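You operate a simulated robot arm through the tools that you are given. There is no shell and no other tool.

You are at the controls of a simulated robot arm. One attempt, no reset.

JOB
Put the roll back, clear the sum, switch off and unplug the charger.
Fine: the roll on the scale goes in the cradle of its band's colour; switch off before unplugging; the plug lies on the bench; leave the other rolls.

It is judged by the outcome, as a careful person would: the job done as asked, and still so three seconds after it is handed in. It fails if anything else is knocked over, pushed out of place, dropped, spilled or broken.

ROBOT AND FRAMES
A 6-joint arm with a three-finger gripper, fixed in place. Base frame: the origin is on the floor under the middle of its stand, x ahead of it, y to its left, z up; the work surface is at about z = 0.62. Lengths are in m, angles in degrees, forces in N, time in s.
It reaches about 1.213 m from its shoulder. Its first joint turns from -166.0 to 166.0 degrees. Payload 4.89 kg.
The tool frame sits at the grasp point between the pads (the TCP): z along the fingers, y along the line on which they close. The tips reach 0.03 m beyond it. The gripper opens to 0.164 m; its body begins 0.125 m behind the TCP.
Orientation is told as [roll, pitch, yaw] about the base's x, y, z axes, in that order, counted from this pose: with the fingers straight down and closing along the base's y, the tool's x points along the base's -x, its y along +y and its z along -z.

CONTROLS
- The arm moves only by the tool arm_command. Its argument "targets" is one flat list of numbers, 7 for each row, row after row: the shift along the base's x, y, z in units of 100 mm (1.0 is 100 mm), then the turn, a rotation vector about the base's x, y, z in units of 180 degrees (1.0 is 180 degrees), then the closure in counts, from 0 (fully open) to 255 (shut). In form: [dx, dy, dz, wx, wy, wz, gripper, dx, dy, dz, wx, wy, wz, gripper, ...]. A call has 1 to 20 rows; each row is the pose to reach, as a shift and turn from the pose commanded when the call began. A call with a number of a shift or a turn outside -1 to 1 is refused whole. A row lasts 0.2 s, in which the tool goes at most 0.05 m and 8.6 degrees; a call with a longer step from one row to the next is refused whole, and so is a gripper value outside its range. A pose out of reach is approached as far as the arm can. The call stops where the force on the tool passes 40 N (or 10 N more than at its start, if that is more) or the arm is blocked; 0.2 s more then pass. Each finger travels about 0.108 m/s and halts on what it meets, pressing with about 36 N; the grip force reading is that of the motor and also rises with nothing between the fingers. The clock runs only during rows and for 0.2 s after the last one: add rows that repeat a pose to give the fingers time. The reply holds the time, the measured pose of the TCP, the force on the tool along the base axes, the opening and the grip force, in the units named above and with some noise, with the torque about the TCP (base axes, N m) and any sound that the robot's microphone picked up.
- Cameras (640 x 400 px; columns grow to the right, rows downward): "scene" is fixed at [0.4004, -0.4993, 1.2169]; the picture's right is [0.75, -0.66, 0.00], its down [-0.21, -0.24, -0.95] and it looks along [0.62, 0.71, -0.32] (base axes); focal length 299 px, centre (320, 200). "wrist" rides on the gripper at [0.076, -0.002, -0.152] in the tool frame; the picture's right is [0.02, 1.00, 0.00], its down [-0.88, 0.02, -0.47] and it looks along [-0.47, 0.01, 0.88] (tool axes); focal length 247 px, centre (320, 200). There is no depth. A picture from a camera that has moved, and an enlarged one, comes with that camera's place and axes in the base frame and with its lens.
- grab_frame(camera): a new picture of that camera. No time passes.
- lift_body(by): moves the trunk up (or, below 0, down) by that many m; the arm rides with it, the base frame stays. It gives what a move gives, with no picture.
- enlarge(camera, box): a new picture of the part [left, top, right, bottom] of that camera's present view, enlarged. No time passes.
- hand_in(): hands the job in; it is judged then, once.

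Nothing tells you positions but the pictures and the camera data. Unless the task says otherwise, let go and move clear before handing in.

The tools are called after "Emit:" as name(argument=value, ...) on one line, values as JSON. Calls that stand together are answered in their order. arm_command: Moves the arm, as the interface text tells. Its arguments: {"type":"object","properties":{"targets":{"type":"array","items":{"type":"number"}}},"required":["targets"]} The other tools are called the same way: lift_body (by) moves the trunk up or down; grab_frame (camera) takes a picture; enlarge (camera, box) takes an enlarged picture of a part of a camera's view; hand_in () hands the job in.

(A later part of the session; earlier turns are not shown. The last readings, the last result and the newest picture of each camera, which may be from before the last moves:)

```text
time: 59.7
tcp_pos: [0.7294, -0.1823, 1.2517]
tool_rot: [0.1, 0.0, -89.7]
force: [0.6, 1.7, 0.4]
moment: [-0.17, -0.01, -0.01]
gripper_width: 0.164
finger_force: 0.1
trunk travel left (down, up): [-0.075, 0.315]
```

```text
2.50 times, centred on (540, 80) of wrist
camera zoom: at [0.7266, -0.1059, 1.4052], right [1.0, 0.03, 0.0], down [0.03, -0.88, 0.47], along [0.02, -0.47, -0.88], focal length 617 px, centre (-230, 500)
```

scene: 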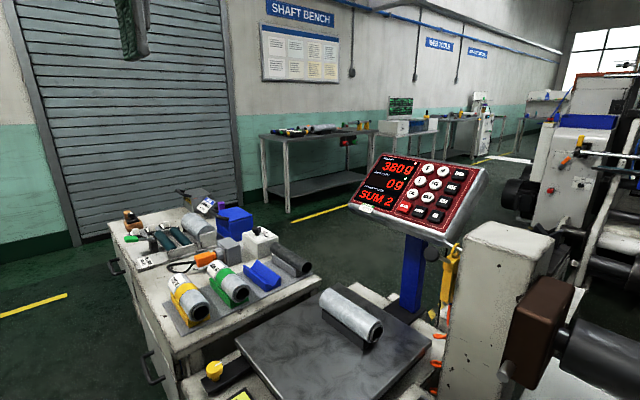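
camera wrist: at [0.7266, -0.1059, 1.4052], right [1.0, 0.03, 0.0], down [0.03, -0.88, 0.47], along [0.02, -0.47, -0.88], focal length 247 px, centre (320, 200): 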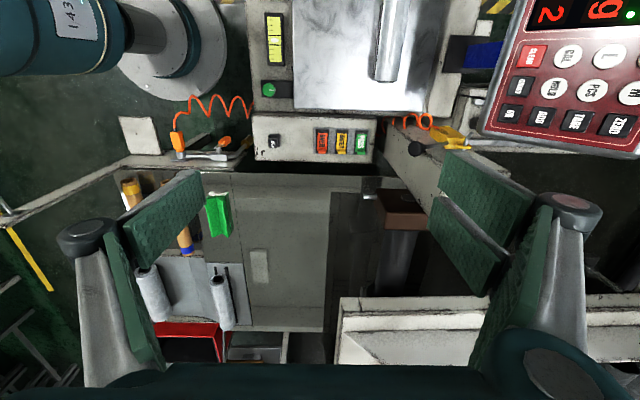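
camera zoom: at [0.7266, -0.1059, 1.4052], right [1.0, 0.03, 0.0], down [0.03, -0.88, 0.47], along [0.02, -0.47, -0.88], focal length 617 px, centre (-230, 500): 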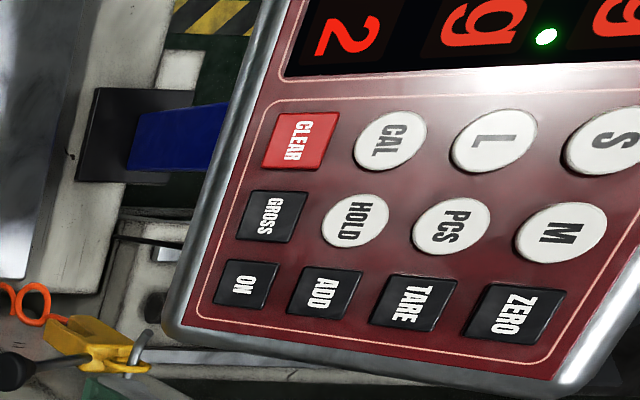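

I still haven't found a labelled charger switch. I'll check the bench's side faces, the display post and the scale body in the scene view for one.

Emit:
enlarge(camera="scene", box=[90, 220, 220, 400])

Emit:
enlarge(camera="scene", box=[180, 320, 400, 400])

Emit:
enlarge(camera="scene", box=[330, 220, 450, 330])

Emit:
enlarge(camera="scene", box=[500, 60, 640, 200])

Emit:
enlarge(camera="scene", box=[250, 80, 520, 210])

Emit:
enlarge(camera="scene", box=[480, 200, 640, 400])

```text
2.22 times, centred on (155, 310) of scene
camera zoom: at [0.4004, -0.4993, 1.2169], right [0.75, -0.66, 0.0], down [-0.21, -0.24, -0.95], along [0.62, 0.71, -0.32], focal length 665 px, centre (687, -44)
```

zoom: 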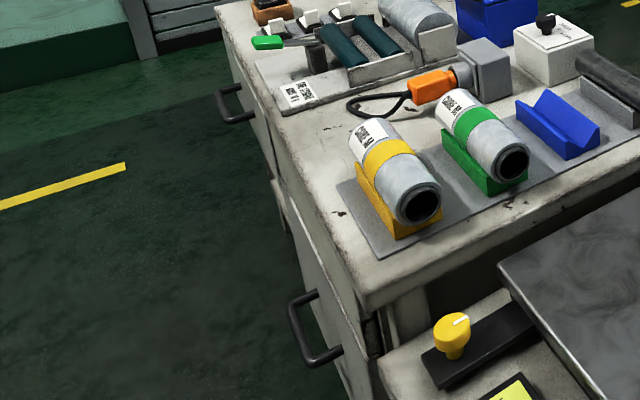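

```text
2.91 times, centred on (290, 360) of scene
camera zoom: at [0.4004, -0.4993, 1.2169], right [0.75, -0.66, 0.0], down [-0.21, -0.24, -0.95], along [0.62, 0.71, -0.32], focal length 871 px, centre (407, -266)
```

zoom: 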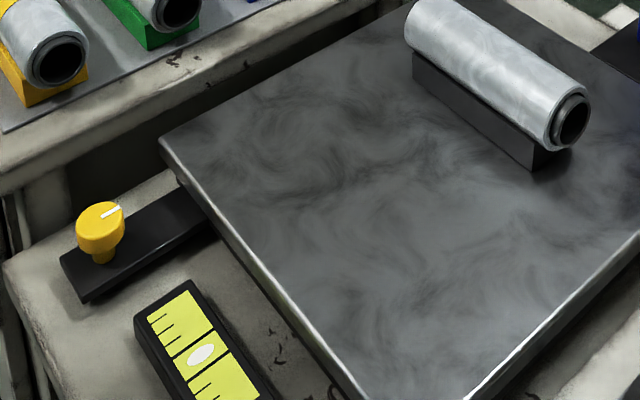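

```text
3.64 times, centred on (390, 275) of scene
camera zoom: at [0.4004, -0.4993, 1.2169], right [0.75, -0.66, 0.0], down [-0.21, -0.24, -0.95], along [0.62, 0.71, -0.32], focal length 1089 px, centre (66, -73)
```

zoom: 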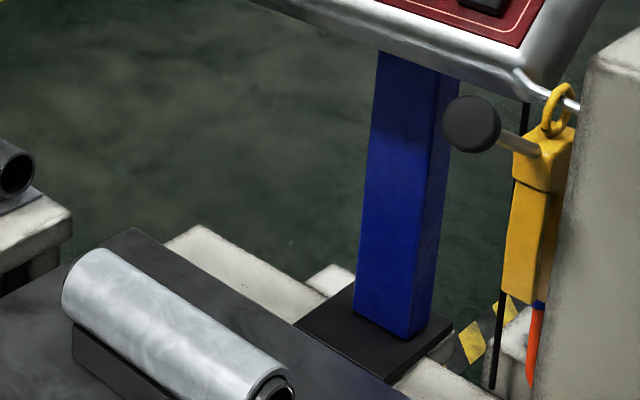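

```text
2.86 times, centred on (570, 130) of scene
camera zoom: at [0.4004, -0.4993, 1.2169], right [0.75, -0.66, 0.0], down [-0.21, -0.24, -0.95], along [0.62, 0.71, -0.32], focal length 855 px, centre (-394, 400)
```

zoom: 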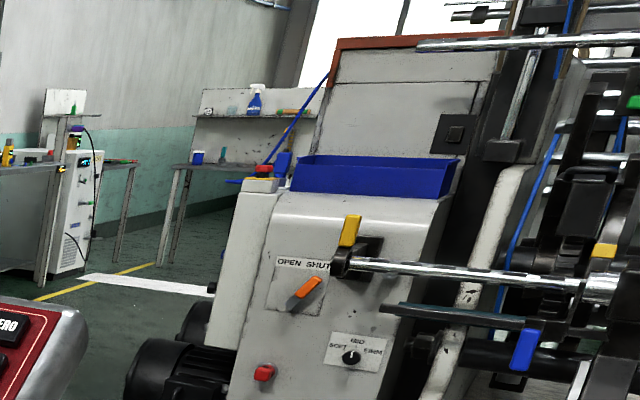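

```text
2.37 times, centred on (385, 145) of scene
camera zoom: at [0.4004, -0.4993, 1.2169], right [0.75, -0.66, 0.0], down [-0.21, -0.24, -0.95], along [0.62, 0.71, -0.32], focal length 710 px, centre (166, 330)
```

zoom: 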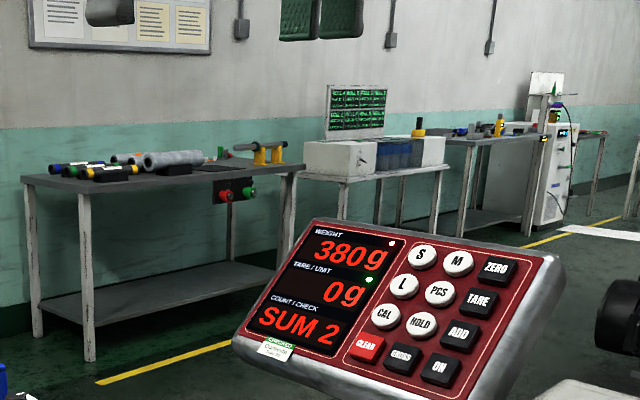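

```text
2.00 times, centred on (560, 300) of scene
camera zoom: at [0.4004, -0.4993, 1.2169], right [0.75, -0.66, 0.0], down [-0.21, -0.24, -0.95], along [0.62, 0.71, -0.32], focal length 599 px, centre (-160, 0)
```

zoom: 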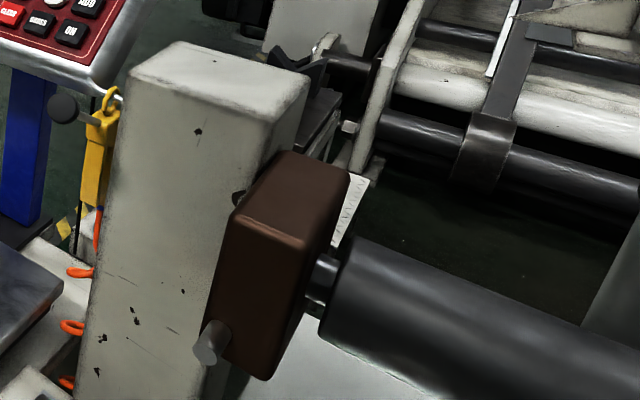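

I still need a proper look at those three yellow and black blocks on the side table, since they might be battery packs in a charging dock. I'll swing round to a spot where the wrist camera can see them well.

Emit:
arm_command(targets=[-0.4, 0, 0.1, 0, 0, 0, 0, -0.8, 0, 0.2, 0, 0, 0, 0, -1.0, 0, 0.3, 0, 0, 0, 0])

Emit:
arm_command(targets=[-0.4, 0, 0.1, 0, 0, 0, 0, -0.8, 0, 0.2, 0, 0, 0, 0, -1.0, 0, 0.3, 0, 0, 0, 0])

Emit:
arm_command(targets=[-0.4, -0.2, 0, 0, 0, 0, 0, -0.8, -0.4, 0, 0, 0, 0, 0, -1.0, -0.6, 0, 0, 0, 0, 0])

Emit:
arm_command(targets=[-0.3, -0.3, 0, 0, 0, 0, 0, -0.6, -0.6, 0, 0, 0, 0, 0, -0.9, -0.9, 0, 0, 0, 0, 0])

Emit:
arm_command(targets=[-0.3, -0.3, 0, 0, 0, 0, 0, -0.6, -0.6, 0, 0, 0, 0, 0, -0.9, -0.9, 0, 0, 0, 0, 0])

Emit:
grab_frame(camera="wrist")

```text
time: 60.5
tcp_pos: [0.6303, -0.1821, 1.2806]
tool_rot: [0.0, 0.0, -89.6]
force: [0.9, -0.5, 0.4]
moment: [0.0, 0.23, -0.01]
gripper_width: 0.1638
finger_force: 0.3
trunk travel left (down, up): [-0.075, 0.315]
```

```text
time: 61.3
tcp_pos: [0.5292, -0.182, 1.3127]
tool_rot: [0.2, 0.0, -89.6]
force: [1.6, -0.8, 0.2]
moment: [0.05, 0.25, 0.0]
gripper_width: 0.1641
finger_force: 0.0
trunk travel left (down, up): [-0.075, 0.315]
```

```text
time: 62.1
tcp_pos: [0.4311, -0.2427, 1.3123]
tool_rot: [0.1, 0.0, -89.5]
force: [0.9, 0.0, -0.2]
moment: [-0.08, 0.18, 0.02]
gripper_width: 0.1639
finger_force: 0.1
trunk travel left (down, up): [-0.075, 0.315]
```

```text
time: 62.9
tcp_pos: [0.3555, -0.3174, 1.3108]
tool_rot: [0.1, 0.0, -87.0]
force: [-1.1, -0.6, 0.5]
moment: [0.1, -0.04, 0.05]
gripper_width: 0.1639
finger_force: 0.0
trunk travel left (down, up): [-0.075, 0.315]
```

```text
time: 63.5
tcp_pos: [0.3584, -0.3154, 1.3106]
tool_rot: [0.2, 0.1, -78.1]
force: [0.1, -0.6, 0.2]
moment: [-0.02, -0.06, 0.0]
gripper_width: 0.1638
finger_force: 0.0
trunk travel left (down, up): [-0.075, 0.315]
stopped in row 2: the arm was blocked; the commanded pose is now the measured one
```

```text
taken
camera wrist: at [0.341, -0.2418, 1.4625], right [0.97, 0.23, 0.0], down [0.2, -0.86, 0.47], along [0.11, -0.46, -0.88], focal length 247 px, centre (320, 200)
```

wrist: 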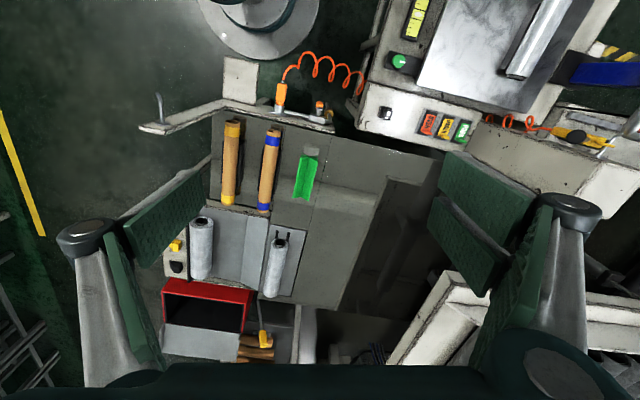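

The arm's first joint stops here at azimuth about −41°, so the side table and the air coupling are practically out of reach, and the charger must be on the main bench. I'll go back over the scale and start on the roll, beginning with a precise look at it.

Emit:
arm_command(targets=[0.29, 0.253, -0.1, 0, 0, 0, 0, 0.58, 0.507, -0.2, 0, 0, 0, 0, 0.87, 0.76, -0.3, 0, 0, 0, 0])

Emit:
arm_command(targets=[0.29, 0.253, -0.1, 0, 0, -0.033, 0, 0.58, 0.507, -0.2, 0, 0, -0.0665, 0, 0.87, 0.76, -0.3, 0, 0, -0.0665, 0])

Emit:
arm_command(targets=[0.29, 0.253, -0.145, 0, 0, 0, 0, 0.58, 0.507, -0.29, 0, 0, 0, 0, 0.87, 0.76, -0.435, 0, 0, 0, 0])

Emit:
arm_command(targets=[0.29, 0.253, -0.145, 0, 0, 0, 0, 0.58, 0.507, -0.29, 0, 0, 0, 0, 0.87, 0.76, -0.435, 0, 0, 0, 0])

Emit:
arm_command(targets=[0.29, 0.253, -0.145, 0, 0, 0, 0, 0.58, 0.507, -0.29, 0, 0, 0, 0, 0.87, 0.76, -0.435, 0, 0, 0, 0])

Emit:
arm_command(targets=[0.29, 0.253, -0.145, 0, 0, 0, 0, 0.58, 0.507, -0.29, 0, 0, 0, 0, 0.87, 0.76, -0.435, 0, 0, 0, 0])

Emit:
grab_frame(camera="wrist")

```text
time: 64.3
tcp_pos: [0.4428, -0.2438, 1.2791]
tool_rot: [0.1, 0.0, -78.6]
force: [-0.5, -0.2, 0.2]
moment: [0.02, -0.2, -0.01]
gripper_width: 0.1641
finger_force: 0.1
trunk travel left (down, up): [-0.075, 0.315]
```

```text
time: 65.1
tcp_pos: [0.5293, -0.1649, 1.2493]
tool_rot: [0.1, 0.0, -90.8]
force: [-1.4, -0.5, 0.5]
moment: [0.03, -0.26, 0.02]
gripper_width: 0.1639
finger_force: 0.1
trunk travel left (down, up): [-0.075, 0.315]
```

```text
time: 65.9
tcp_pos: [0.6176, -0.0892, 1.2057]
tool_rot: [0.1, -0.1, -90.7]
force: [-2.0, -1.1, 0.2]
moment: [0.12, -0.31, 0.0]
gripper_width: 0.164
finger_force: 0.0
trunk travel left (down, up): [-0.075, 0.315]
```

```text
time: 66.7
tcp_pos: [0.7031, -0.0158, 1.1617]
tool_rot: [0.1, 0.0, -90.5]
force: [-1.4, -1.1, 0.9]
moment: [0.14, -0.34, -0.05]
gripper_width: 0.1641
finger_force: 0.0
trunk travel left (down, up): [-0.075, 0.315]
```

```text
time: 67.5
tcp_pos: [0.7897, 0.0612, 1.1188]
tool_rot: [0.1, 0.0, -90.6]
force: [-2.2, -1.6, 1.0]
moment: [0.23, -0.36, 0.03]
gripper_width: 0.1639
finger_force: 0.1
trunk travel left (down, up): [-0.075, 0.315]
```

```text
time: 68.3
tcp_pos: [0.8762, 0.1375, 1.0745]
tool_rot: [0.1, -0.1, -90.5]
force: [-2.3, -0.5, 1.1]
moment: [0.16, -0.34, -0.02]
gripper_width: 0.1638
finger_force: 0.0
trunk travel left (down, up): [-0.075, 0.315]
```

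```text
taken
camera wrist: at [0.8753, 0.2119, 1.229], right [1.0, 0.01, 0.0], down [0.01, -0.88, 0.47], along [0.01, -0.47, -0.88], focal length 247 px, centre (320, 200)
```

wrist: 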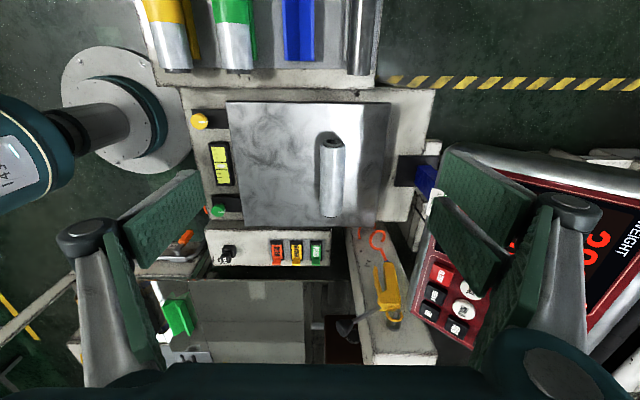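

Emit:
enlarge(camera="wrist", box=[290, 120, 370, 230])

Emit:
enlarge(camera="wrist", box=[190, 90, 440, 240])

Emit:
grab_frame(camera="scene")

```text
3.64 times, centred on (330, 175) of wrist
camera zoom: at [0.8753, 0.2119, 1.229], right [1.0, 0.01, 0.0], down [0.01, -0.88, 0.47], along [0.01, -0.47, -0.88], focal length 898 px, centre (284, 291)
```

zoom: 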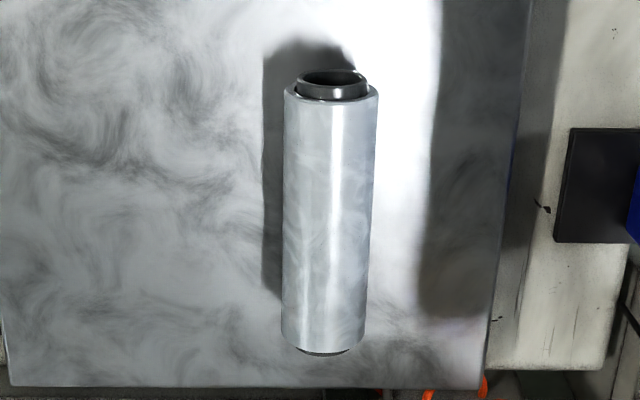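

```text
2.56 times, centred on (315, 165) of wrist
camera zoom: at [0.8753, 0.2119, 1.229], right [1.0, 0.01, 0.0], down [0.01, -0.88, 0.47], along [0.01, -0.47, -0.88], focal length 632 px, centre (333, 290)
```

zoom: 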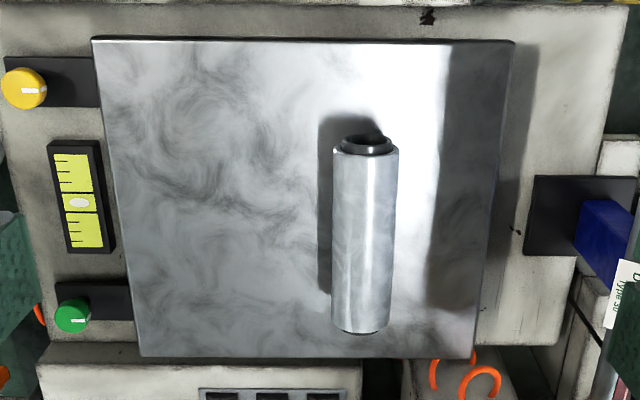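

```text
taken
```

scene: 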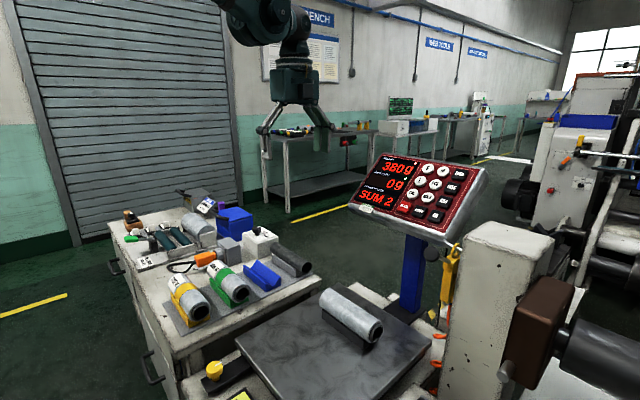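

The roll lies at about x = 0.91 with its axis at z ≈ 0.65, running from y = −0.125 to 0.05, in a narrow black V-block. Before descending beside the display I'm checking where its lower edge is.

Emit:
enlarge(camera="wrist", box=[390, 120, 640, 370])

Emit:
enlarge(camera="scene", box=[310, 180, 480, 350])

```text
1.60 times, centred on (515, 245) of wrist
camera zoom: at [0.8753, 0.2119, 1.229], right [1.0, 0.01, 0.0], down [0.01, -0.88, 0.47], along [0.01, -0.47, -0.88], focal length 395 px, centre (8, 128)
```

zoom: 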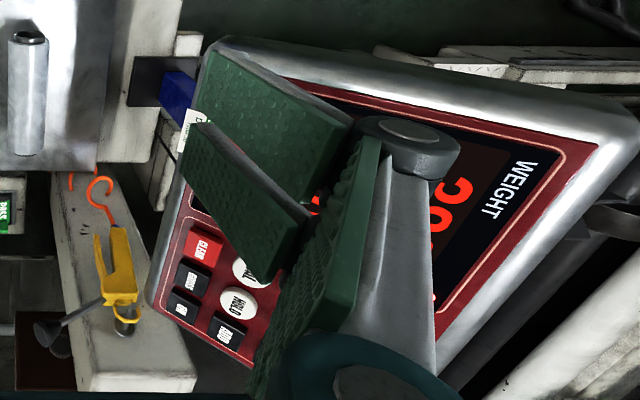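

```text
2.35 times, centred on (395, 265) of scene
camera zoom: at [0.4004, -0.4993, 1.2169], right [0.75, -0.66, 0.0], down [-0.21, -0.24, -0.95], along [0.62, 0.71, -0.32], focal length 704 px, centre (144, 47)
```

zoom: 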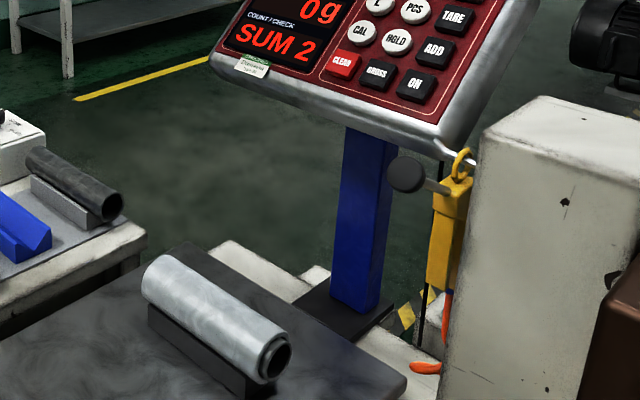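

The display's lower edge is at x ≈ 1.045, z ≈ 0.90, which leaves enough clearance. I'll move over the roll at (0.91, −0.04) with the gripper half open and start down.

Emit:
arm_command(targets=[0.2, -0.45, 0, 0, 0, 0, 68, 0.34, -0.9, 0, 0, 0, 0, 68, 0.34, -1.0, 0, 0, 0, 0, 68])

Emit:
arm_command(targets=[0, -0.4, -0.2, 0, 0, 0, 68, 0, -0.775, -0.5, 0, 0, 0, 68, 0, -0.775, -0.9, 0, 0, 0, 68, 0, -0.775, -1.0, 0, 0, 0, 68])

Emit:
grab_frame(camera="wrist")

Emit:
grab_frame(camera="scene")

```text
time: 69.1
tcp_pos: [0.9107, 0.0374, 1.0751]
tool_rot: [0.2, 0.0, -90.7]
force: [-0.1, 0.5, 0.8]
moment: [-0.13, -0.04, -0.02]
gripper_width: 0.1201
finger_force: 0.2
trunk travel left (down, up): [-0.075, 0.315]
```

```text
time: 70.1
tcp_pos: [0.9116, -0.0395, 0.9762]
tool_rot: [0.1, 0.0, -90.6]
force: [-0.3, 0.7, -0.4]
moment: [0.02, -0.02, 0.0]
gripper_width: 0.12
finger_force: 0.1
trunk travel left (down, up): [-0.075, 0.315]
```

```text
taken
camera wrist: at [0.9109, 0.035, 1.1285], right [1.0, 0.01, 0.0], down [0.01, -0.88, 0.47], along [0.01, -0.47, -0.88], focal length 247 px, centre (320, 200)
```

wrist: 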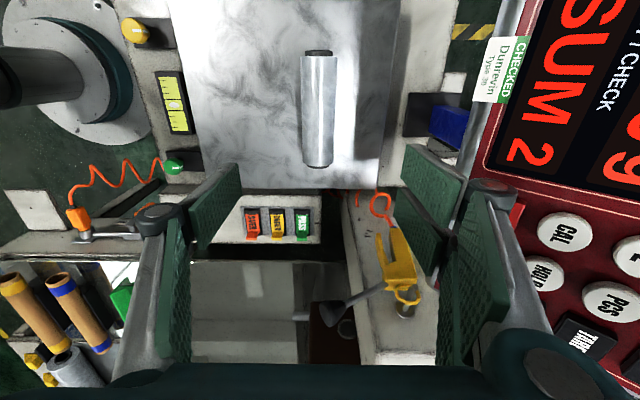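

```text
taken
```

scene: 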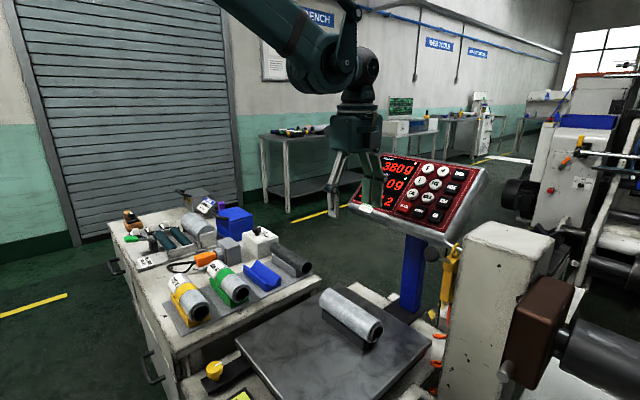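

The tool lines up with the roll (centre x ≈ 0.909, y ≈ −0.04). I'll descend in stages and check just above it.

Emit:
arm_command(targets=[-0.02, 0, -0.4, 0, 0, 0, 68, -0.02, 0, -0.8, 0, 0, 0, 68, -0.02, 0, -1.0, 0, 0, 0, 68])

Emit:
arm_command(targets=[0, 0, -0.4, 0, 0, 0, 68, 0, 0, -0.8, 0, 0, 0, 68, 0, 0, -1.0, 0, 0, 0, 68])

Emit:
grab_frame(camera="scene")

Emit:
grab_frame(camera="wrist")

```text
time: 70.9
tcp_pos: [0.9083, -0.0404, 0.8767]
tool_rot: [0.1, 0.0, -90.6]
force: [-0.7, 0.0, 0.4]
moment: [0.02, -0.14, 0.01]
gripper_width: 0.1201
finger_force: 0.1
trunk travel left (down, up): [-0.075, 0.315]
```

```text
time: 71.7
tcp_pos: [0.9084, -0.0396, 0.7768]
tool_rot: [0.0, 0.0, -90.7]
force: [-0.9, 0.0, 0.5]
moment: [0.02, -0.13, 0.0]
gripper_width: 0.1204
finger_force: 0.0
trunk travel left (down, up): [-0.075, 0.315]
```

```text
taken
```

scene: 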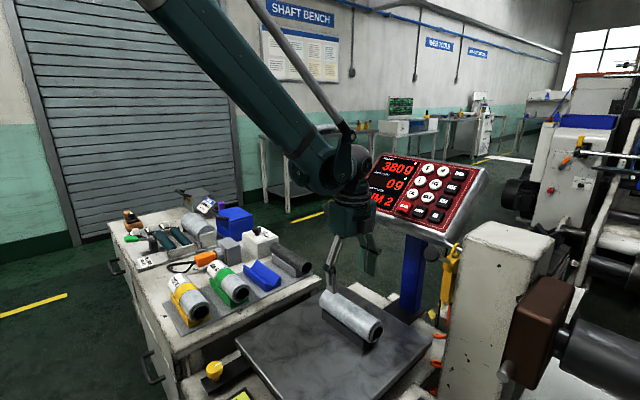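

```text
taken
camera wrist: at [0.9078, 0.0355, 0.9292], right [1.0, 0.01, 0.0], down [0.01, -0.88, 0.47], along [0.01, -0.47, -0.88], focal length 247 px, centre (320, 200)
```

wrist: 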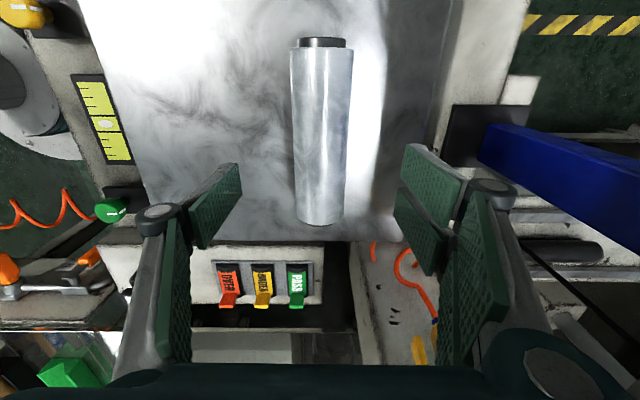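

Both fingers straddle the roll evenly. I'll go down to z ≈ 0.66 and close on it.

Emit:
arm_command(targets=[0.01, 0, -0.4, 0, 0, 0, 68, 0.01, 0, -0.8, 0, 0, 0, 68, 0.01, 0, -1.0, 0, 0, 0, 68])

Emit:
arm_command(targets=[0, 0, -0.08, 0, 0, 0, 68, 0, 0, -0.15, 0, 0, 0, 68])

Emit:
enlarge(camera="scene", box=[280, 180, 440, 360])

```text
time: 72.5
tcp_pos: [0.9106, -0.0398, 0.6765]
tool_rot: [0.1, 0.0, -90.6]
force: [-0.1, -0.4, 0.8]
moment: [-0.04, -0.1, 0.0]
gripper_width: 0.1203
finger_force: 0.0
trunk travel left (down, up): [-0.075, 0.315]
```

```text
time: 73.1
tcp_pos: [0.9112, -0.0393, 0.6619]
tool_rot: [0.1, 0.0, -90.6]
force: [-0.1, 0.8, 1.1]
moment: [-0.01, -0.06, 0.03]
gripper_width: 0.1205
finger_force: 0.1
trunk travel left (down, up): [-0.075, 0.315]
```

```text
2.22 times, centred on (360, 270) of scene
camera zoom: at [0.4004, -0.4993, 1.2169], right [0.75, -0.66, 0.0], down [-0.21, -0.24, -0.95], along [0.62, 0.71, -0.32], focal length 665 px, centre (231, 44)
```

zoom: 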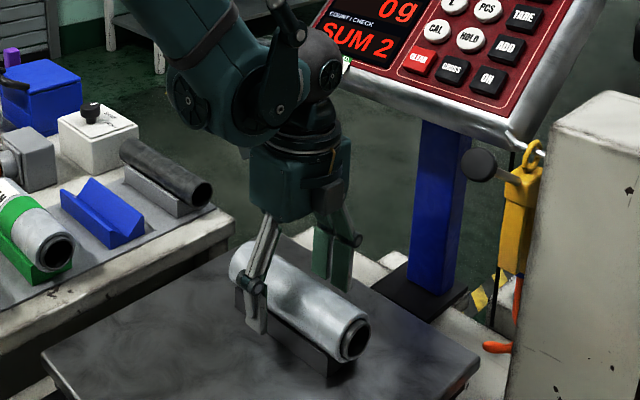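

The tool is in place around the roll. I'm closing the fingers now.

Emit:
arm_command(targets=[0, 0, 0, 0, 0, 0, 110, 0, 0, 0, 0, 0, 0, 150, 0, 0, 0, 0, 0, 0, 190, 0, 0, 0, 0, 0, 0, 190, 0, 0, 0, 0, 0, 0, 190])

Emit:
grab_frame(camera="wrist")

Emit:
enlarge(camera="scene", box=[280, 180, 440, 360])

```text
time: 74.3
tcp_pos: [0.9112, -0.0412, 0.6619]
tool_rot: [0.1, -0.1, -90.6]
force: [-11.8, 0.4, 6.3]
moment: [0.5, 0.45, 0.76]
gripper_width: 0.0578
finger_force: 36.5
trunk travel left (down, up): [-0.075, 0.315]
```

```text
taken
camera wrist: at [0.9093, 0.0355, 0.8147], right [1.0, 0.01, 0.0], down [0.01, -0.88, 0.47], along [0.01, -0.47, -0.88], focal length 247 px, centre (320, 200)
```

wrist: 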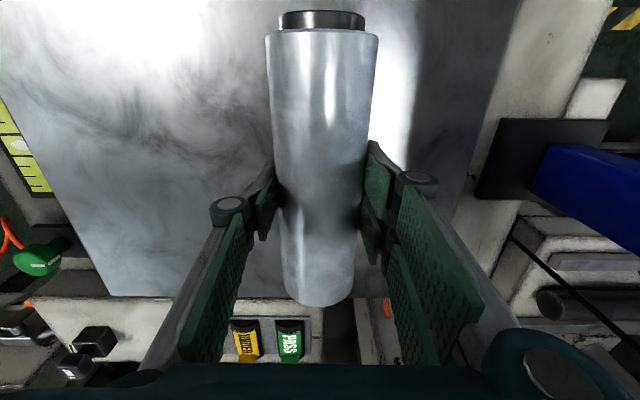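

```text
2.22 times, centred on (360, 270) of scene
camera zoom: at [0.4004, -0.4993, 1.2169], right [0.75, -0.66, 0.0], down [-0.21, -0.24, -0.95], along [0.62, 0.71, -0.32], focal length 665 px, centre (231, 44)
```

zoom: 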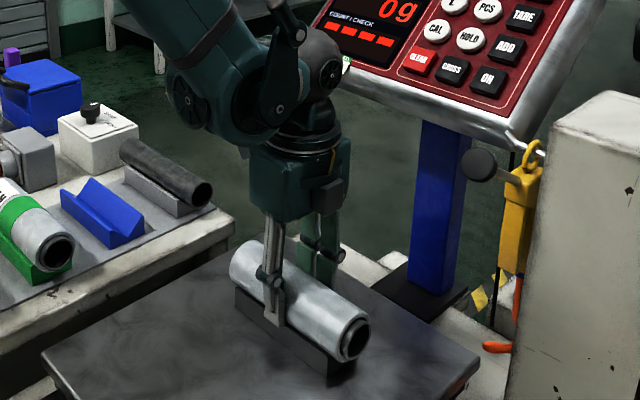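

The roll is gripped at a 58 mm width. I'm lifting it straight up.

Emit:
arm_command(targets=[0, 0, 0.1, 0, 0, 0, 190, 0, 0, 0.3, 0, 0, 0, 190, 0, 0, 0.6, 0, 0, 0, 190, 0, 0, 1.0, 0, 0, 0, 190])

Emit:
grab_frame(camera="scene")

Emit:
enlarge(camera="scene", box=[280, 180, 440, 360])

```text
time: 75.3
tcp_pos: [0.9113, -0.0394, 0.7602]
tool_rot: [0.1, -0.1, -90.6]
force: [1.8, -1.3, -5.6]
moment: [0.02, 0.21, -0.02]
gripper_width: 0.0579
finger_force: 35.9
trunk travel left (down, up): [-0.075, 0.315]
```

```text
taken
```

scene: 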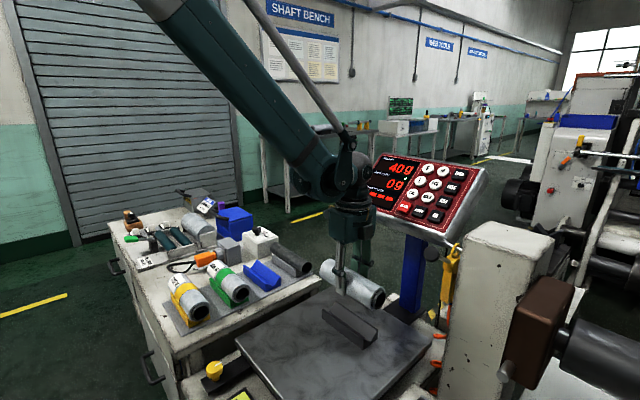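

```text
2.22 times, centred on (360, 270) of scene
camera zoom: at [0.4004, -0.4993, 1.2169], right [0.75, -0.66, 0.0], down [-0.21, -0.24, -0.95], along [0.62, 0.71, -0.32], focal length 665 px, centre (231, 44)
```

zoom: 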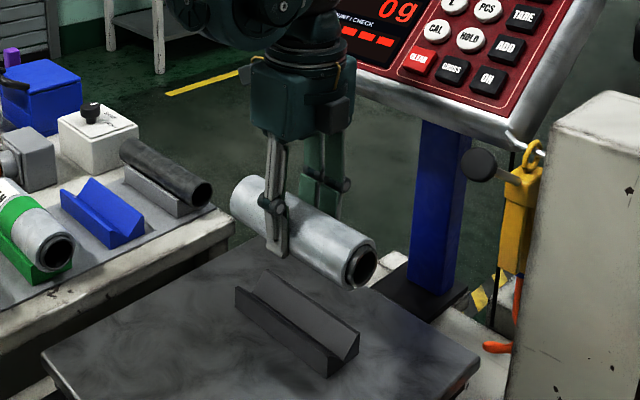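

The roll is free and the sum line shows dashes while the weight changes. I'll raise the roll, move it clear and tilt it so the scene camera can see its underside for the band.

Emit:
arm_command(targets=[-0.1, 0, 0.3, 0, 0, 0, 190, -0.3, 0.1, 0.6, 0, 0, 0, 190, -0.6, 0.2, 0.9, 0, 0, 0, 190, -0.9, 0.3, 1.0, 0, 0, 0, 190])

Emit:
arm_command(targets=[-0.2, 0.1, 0.3, 0, 0, 0, 190, -0.4, 0.2, 0.6, 0, 0, 0, 190, -0.6, 0.3, 0.9, 0, 0, 0, 190, -0.8, 0.3, 1.0, 0, 0, 0, 190])

Emit:
arm_command(targets=[-0.1, 0.1, 0.2, 0, 0.04, 0, 190, -0.2, 0.2, 0.4, 0, 0.08, 0, 190, -0.3, 0.3, 0.6, 0, 0.12, 0, 190, -0.3, 0.3, 0.8, 0, 0.16, 0, 190, -0.3, 0.3, 1.0, 0, 0.2, 0, 190])

Emit:
grab_frame(camera="scene")

Emit:
grab_frame(camera="wrist")

```text
time: 76.3
tcp_pos: [0.8208, -0.0101, 0.8608]
tool_rot: [-0.1, 0.0, -90.6]
force: [1.8, -1.0, -5.3]
moment: [0.06, 0.29, 0.0]
gripper_width: 0.0575
finger_force: 36.1
trunk travel left (down, up): [-0.075, 0.315]
```

```text
time: 77.3
tcp_pos: [0.7419, 0.0201, 0.9607]
tool_rot: [0.1, 0.0, -90.7]
force: [1.6, -0.2, -4.5]
moment: [0.02, 0.14, 0.02]
gripper_width: 0.0577
finger_force: 36.2
trunk travel left (down, up): [-0.075, 0.315]
```

```text
time: 78.5
tcp_pos: [0.711, 0.0536, 1.0618]
tool_rot: [-25.3, 0.2, -90.9]
force: [-0.5, -0.8, -3.7]
moment: [0.0, -0.02, -0.01]
gripper_width: 0.0575
finger_force: 35.7
out of reach, approached as far as the arm can: row 4, 5
trunk travel left (down, up): [-0.075, 0.315]
```

```text
taken
```

scene: 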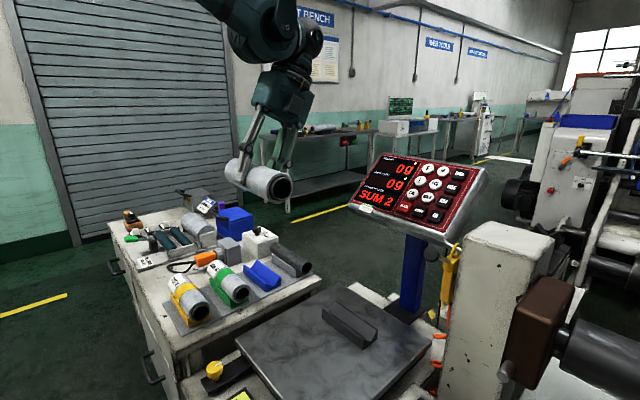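

```text
taken
camera wrist: at [0.7758, 0.1283, 1.2007], right [0.9, 0.01, -0.43], down [0.21, -0.89, 0.41], along [-0.37, -0.46, -0.8], focal length 247 px, centre (320, 200)
```

wrist: 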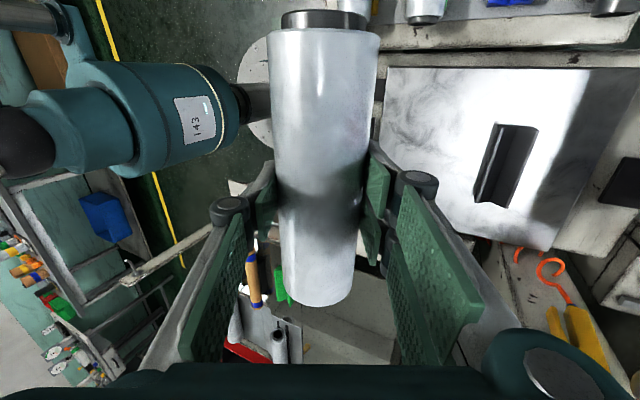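

Emit:
enlarge(camera="scene", box=[210, 120, 310, 220])

```text
4.00 times, centred on (260, 170) of scene
camera zoom: at [0.4004, -0.4993, 1.2169], right [0.75, -0.66, 0.0], down [-0.21, -0.24, -0.95], along [0.62, 0.71, -0.32], focal length 1198 px, centre (560, 320)
```

zoom: 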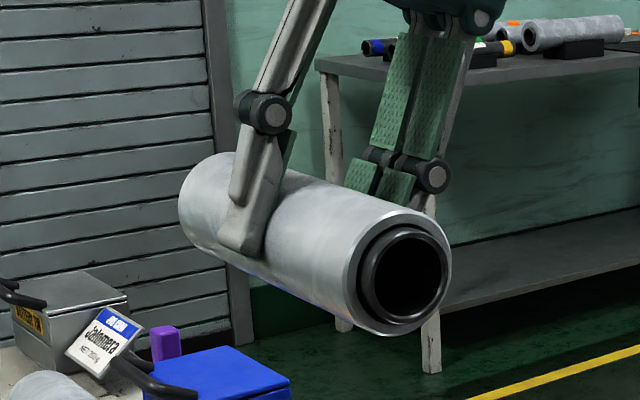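

There's a hint of blue along the bottom edge. I'll raise the trunk so the scene camera looks up at the underside and can confirm it.

Emit:
lift_body(by=0.2)

Emit:
enlarge(camera="scene", box=[200, 40, 320, 160])

Emit:
grab_frame(camera="scene")

```text
time: 80.7
tcp_pos: [0.7111, 0.054, 1.2611]
tool_rot: [-25.3, 0.3, -90.9]
force: [0.8, 0.3, -3.0]
moment: [0.01, -0.03, 0.01]
gripper_width: 0.0575
finger_force: 35.9
trunk travel left (down, up): [-0.275, 0.115]
```

```text
3.33 times, centred on (260, 100) of scene
camera zoom: at [0.4004, -0.4993, 1.2169], right [0.75, -0.66, 0.0], down [-0.21, -0.24, -0.95], along [0.62, 0.71, -0.32], focal length 998 px, centre (520, 533)
```

zoom: 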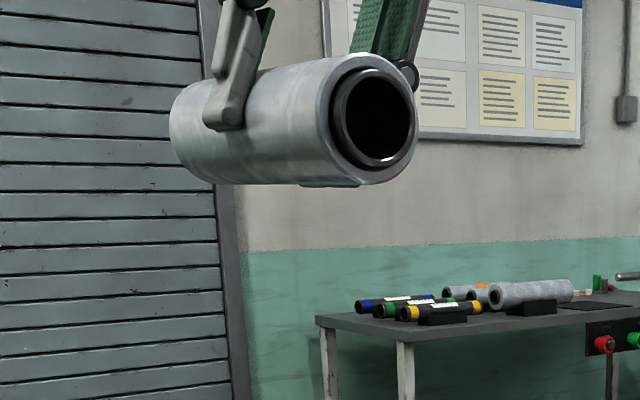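

```text
taken
```

scene: 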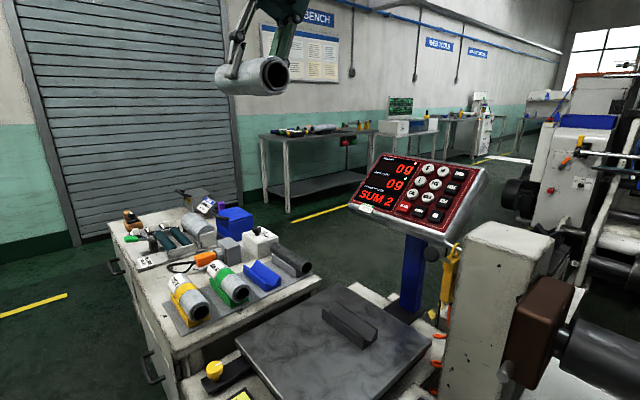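

Emit:
lift_body(by=0.115)

Emit:
arm_command(targets=[0, 0, 0.4, 0, 0, 0, 190, 0, 0, 0.8, 0, 0, 0, 190, 0, 0, 1.0, 0, 0, 0, 190])

Emit:
grab_frame(camera="scene")

```text
time: 82.1
tcp_pos: [0.7116, 0.0543, 1.3754]
tool_rot: [-25.3, 0.3, -90.9]
force: [0.4, 0.3, -3.8]
moment: [-0.01, 0.03, 0.01]
gripper_width: 0.0576
finger_force: 36.6
trunk travel left (down, up): [-0.39, 0.0]
```

```text
time: 82.9
tcp_pos: [0.7118, 0.0537, 1.4757]
tool_rot: [-25.3, 0.3, -90.9]
force: [0.5, 0.8, -3.8]
moment: [-0.01, -0.02, -0.02]
gripper_width: 0.0579
finger_force: 35.8
trunk travel left (down, up): [-0.39, 0.0]
```

```text
taken
```

scene: 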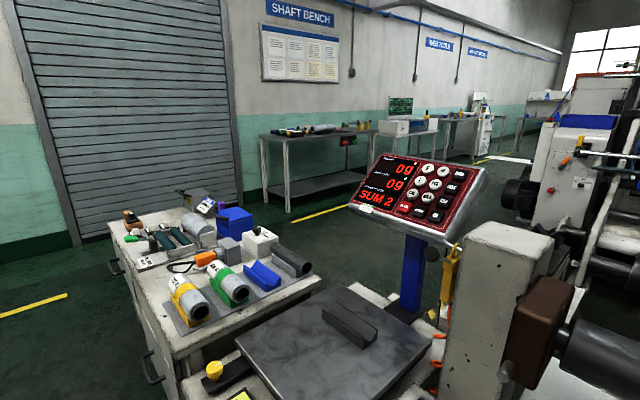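

Emit:
arm_command(targets=[0, 0, -0.3, 0, 0.04, 0, 190, 0, 0, -0.6, 0, 0.08, 0, 190, 0, 0, -0.9, 0, 0.12, 0, 190, 0.1, 0, -1.0, 0, 0.16, 0, 190, 0.2, 0, -1.0, 0, 0.2, 0, 190])

Emit:
grab_frame(camera="scene")

```text
time: 84.1
tcp_pos: [0.7113, 0.0687, 1.3867]
tool_rot: [-25.5, 1.5, -92.0]
force: [-0.4, -0.9, -2.9]
moment: [0.0, -0.09, 0.03]
gripper_width: 0.0577
finger_force: 36.1
out of reach, approached as far as the arm can: row 1, 2, 3, 4, 5
trunk travel left (down, up): [-0.39, 0.0]
```

```text
taken
```

scene: 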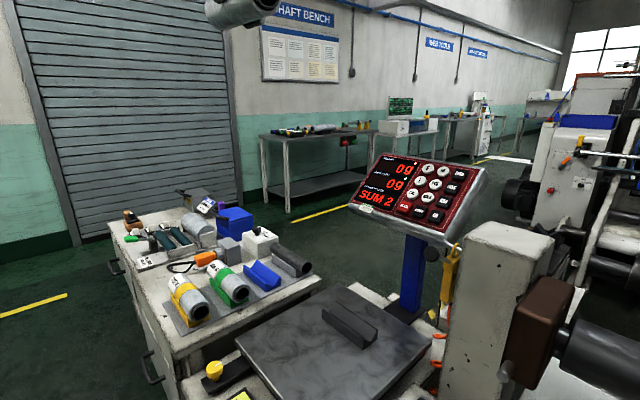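

Emit:
enlarge(camera="scene", box=[190, 0, 300, 50])

```text
5.82 times, centred on (245, 25) of scene
camera zoom: at [0.4004, -0.4993, 1.2169], right [0.75, -0.66, 0.0], down [-0.21, -0.24, -0.95], along [0.62, 0.71, -0.32], focal length 1742 px, centre (756, 1218)
```

zoom: 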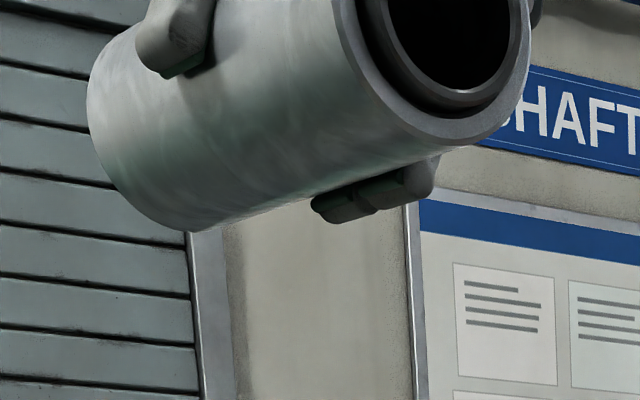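

That side shows no band either. I'll level the tool and tilt it the other way, with the −y end up, so the whole underside faces the scene camera.

Emit:
arm_command(targets=[0.1, 0, -0.3, 0, -0.035, 0, 190, 0.2, 0, -0.6, 0, -0.07, 0, 190, 0.3, 0.1, -0.8, 0, -0.105, 0, 190, 0.4, 0.2, -1.0, 0, -0.1417, 0, 190])

Emit:
arm_command(targets=[0, 0, 0, -0.045, 0, 0, 190, 0, 0, 0, -0.09, 0, 0, 190, 0, 0, 0, -0.135, 0, 0, 190, 0, 0, 0, -0.18, 0, 0, 190, 0, 0, 0, -0.225, 0, 0, 190])

Emit:
grab_frame(camera="scene")

```text
time: 85.1
tcp_pos: [0.7517, 0.0885, 1.2864]
tool_rot: [0.1, 2.2, -91.1]
force: [-0.2, -0.1, -3.8]
moment: [0.02, 0.02, -0.01]
gripper_width: 0.0577
finger_force: 35.8
trunk travel left (down, up): [-0.39, 0.0]
```

```text
time: 86.3
tcp_pos: [0.7509, 0.0883, 1.2864]
tool_rot: [1.0, -38.2, -91.5]
force: [-1.0, -0.1, -3.8]
moment: [0.05, -0.01, 0.01]
gripper_width: 0.0578
finger_force: 35.6
trunk travel left (down, up): [-0.39, 0.0]
```

```text
taken
```

scene: 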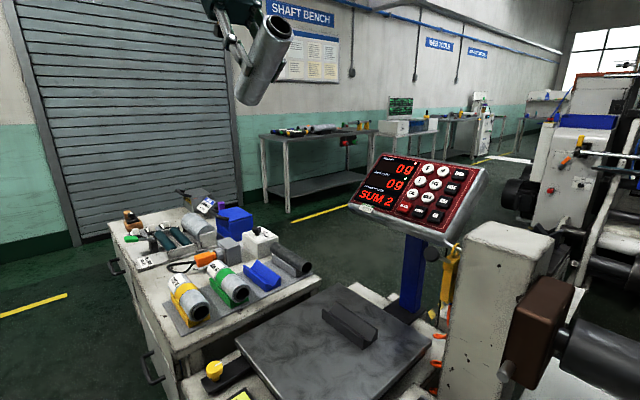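

Emit:
enlarge(camera="scene", box=[200, 0, 320, 120])

```text
3.33 times, centred on (260, 60) of scene
camera zoom: at [0.4004, -0.4993, 1.2169], right [0.75, -0.66, 0.0], down [-0.21, -0.24, -0.95], along [0.62, 0.71, -0.32], focal length 998 px, centre (520, 667)
```

zoom: 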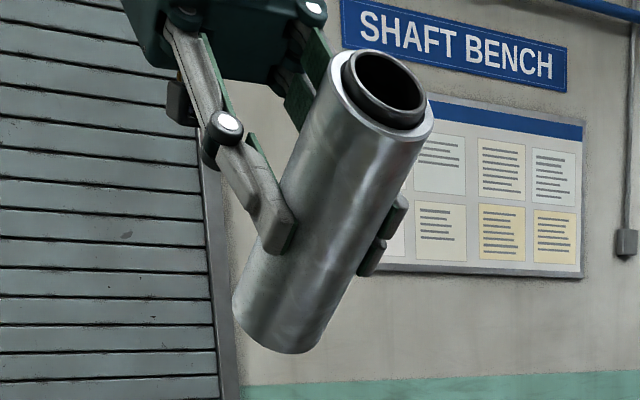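

The underside shows no band either. I'll level out and turn the roll half round so the far (+x) side faces the scene camera.

Emit:
arm_command(targets=[0, 0, -0.05, 0.045, 0, 0, 190, 0, 0, -0.1, 0.09, 0, 0, 190, 0, 0, -0.15, 0.135, 0, 0, 190, 0, 0, -0.2, 0.18, 0, 0, 190, 0, 0, -0.2, 0.212, 0, 0, 190])

Emit:
arm_command(targets=[0, 0, 0, 0, 0, 0.047, 190, 0, 0, 0, 0, 0, 0.094, 190, 0, 0, 0, 0, 0, 0.141, 190, 0, 0, 0, 0, 0, 0.188, 190, 0, 0, 0, 0, 0, 0.235, 190, 0, 0, 0, 0, 0, 0.282, 190, 0, 0, 0, 0, 0, 0.329, 190, 0, 0, 0, 0, 0, 0.376, 190, 0, 0, 0, 0, 0, 0.423, 190, 0, 0, 0, 0, 0, 0.47, 190, 0, 0, 0, 0, 0, 0.517, 190, 0, 0, 0, 0, 0, 0.564, 190, 0, 0, 0, 0, 0, 0.611, 190, 0, 0, 0, 0, 0, 0.658, 190, 0, 0, 0, 0, 0, 0.705, 190, 0, 0, 0, 0, 0, 0.752, 190, 0, 0, 0, 0, 0, 0.799, 190, 0, 0, 0, 0, 0, 0.846, 190, 0, 0, 0, 0, 0, 0.893, 190, 0, 0, 0, 0, 0, 0.94, 190])

Emit:
grab_frame(camera="scene")

Emit:
enlarge(camera="scene", box=[200, 0, 320, 120])

```text
time: 87.5
tcp_pos: [0.7512, 0.0889, 1.2654]
tool_rot: [0.2, 0.0, -91.2]
force: [-0.4, -0.3, -4.9]
moment: [0.04, -0.01, -0.02]
gripper_width: 0.0577
finger_force: 35.8
trunk travel left (down, up): [-0.39, 0.0]
```

```text
time: 91.7
tcp_pos: [0.7519, 0.0892, 1.2652]
tool_rot: [0.1, -0.2, 78.2]
force: [0.3, -0.3, -3.4]
moment: [-0.02, 0.01, -0.03]
gripper_width: 0.0578
finger_force: 35.7
trunk travel left (down, up): [-0.39, 0.0]
```

```text
taken
```

scene: 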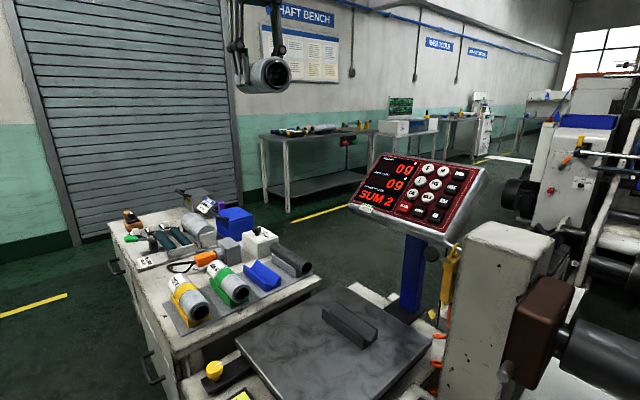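

```text
3.33 times, centred on (260, 60) of scene
camera zoom: at [0.4004, -0.4993, 1.2169], right [0.75, -0.66, 0.0], down [-0.21, -0.24, -0.95], along [0.62, 0.71, -0.32], focal length 998 px, centre (520, 667)
```

zoom: 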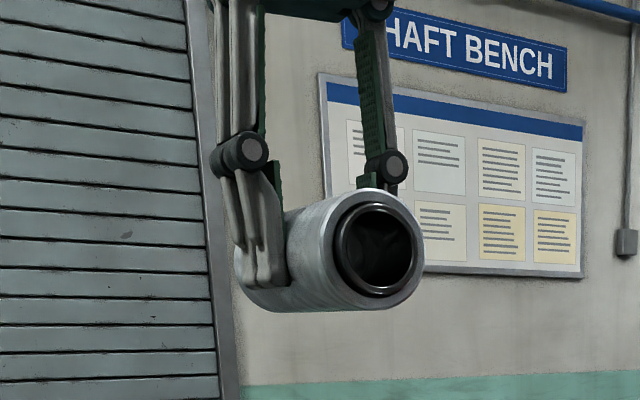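

Emit:
enlarge(camera="scene", box=[255, 50, 300, 95])

Emit:
grab_frame(camera="wrist")

Emit:
enlarge(camera="scene", box=[225, 45, 300, 100])

```text
8.89 times, centred on (278, 72) of scene
camera zoom: at [0.4004, -0.4993, 1.2169], right [0.75, -0.66, 0.0], down [-0.21, -0.24, -0.95], along [0.62, 0.71, -0.32], focal length 2661 px, centre (698, 1333)
```

zoom: 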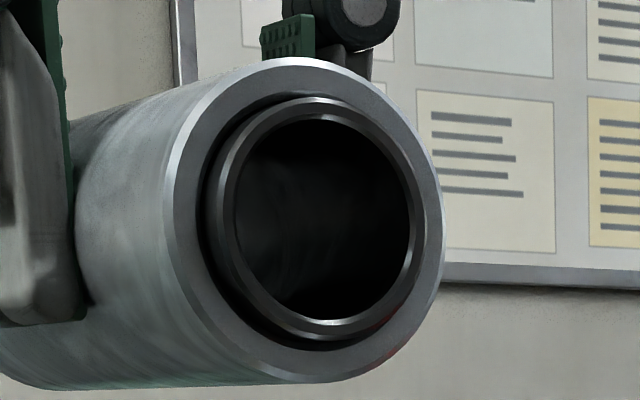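

```text
taken
camera wrist: at [0.7368, 0.0126, 1.4193], right [-0.98, 0.18, 0.0], down [0.16, 0.86, 0.47], along [0.09, 0.47, -0.88], focal length 247 px, centre (320, 200)
```

wrist: 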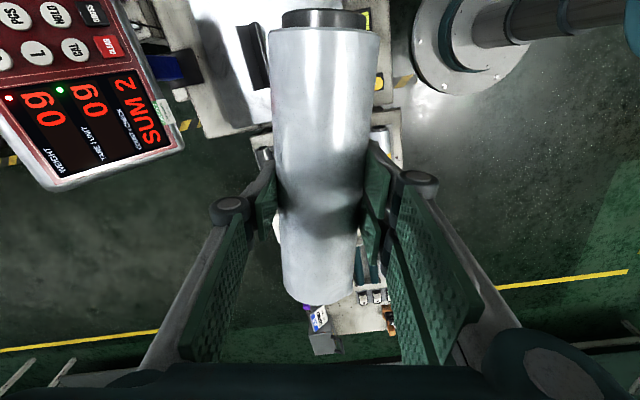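

```text
7.27 times, centred on (262, 72) of scene
camera zoom: at [0.4004, -0.4993, 1.2169], right [0.75, -0.66, 0.0], down [-0.21, -0.24, -0.95], along [0.62, 0.71, -0.32], focal length 2177 px, centre (738, 1127)
```

zoom: 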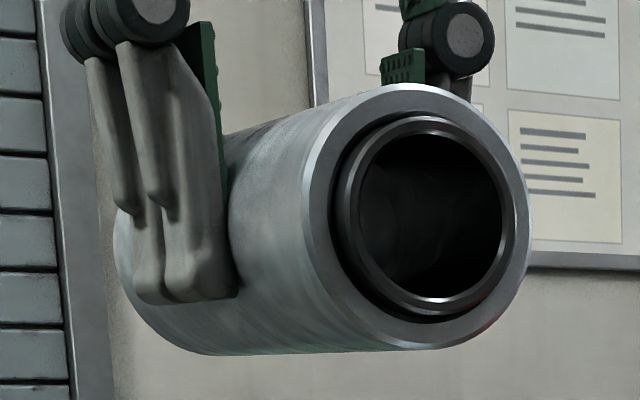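

I still see no band. I'll tilt this end up as well and check the remaining sector of the surface.

Emit:
arm_command(targets=[0, 0, 0, -0.045, 0, 0, 190, 0, 0, 0, -0.09, 0, 0, 190, 0, 0, 0, -0.135, 0, 0, 190, 0, 0, 0, -0.18, 0, 0, 190, 0, 0, 0, -0.22, 0, 0, 190])

Emit:
grab_frame(camera="scene")

Emit:
enlarge(camera="scene", box=[200, 0, 320, 120])

```text
time: 92.9
tcp_pos: [0.7505, 0.0885, 1.2672]
tool_rot: [-9.7, 38.6, 74.5]
force: [0.7, 0.0, -3.6]
moment: [0.09, -0.01, 0.01]
gripper_width: 0.0577
finger_force: 36.2
trunk travel left (down, up): [-0.39, 0.0]
```

```text
taken
```

scene: 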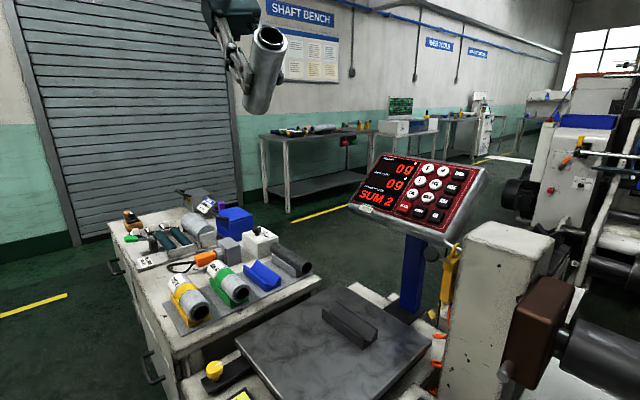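

```text
3.33 times, centred on (260, 60) of scene
camera zoom: at [0.4004, -0.4993, 1.2169], right [0.75, -0.66, 0.0], down [-0.21, -0.24, -0.95], along [0.62, 0.71, -0.32], focal length 998 px, centre (520, 667)
```

zoom: 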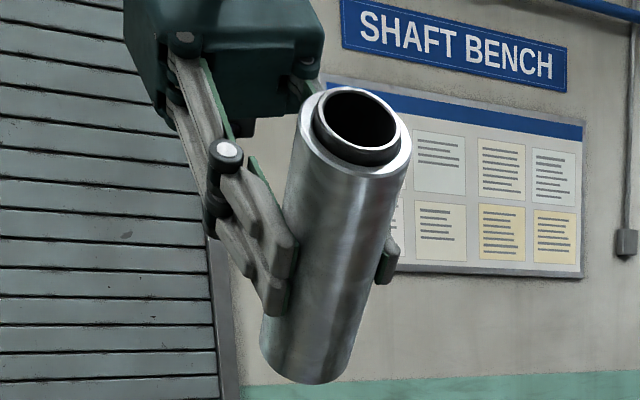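

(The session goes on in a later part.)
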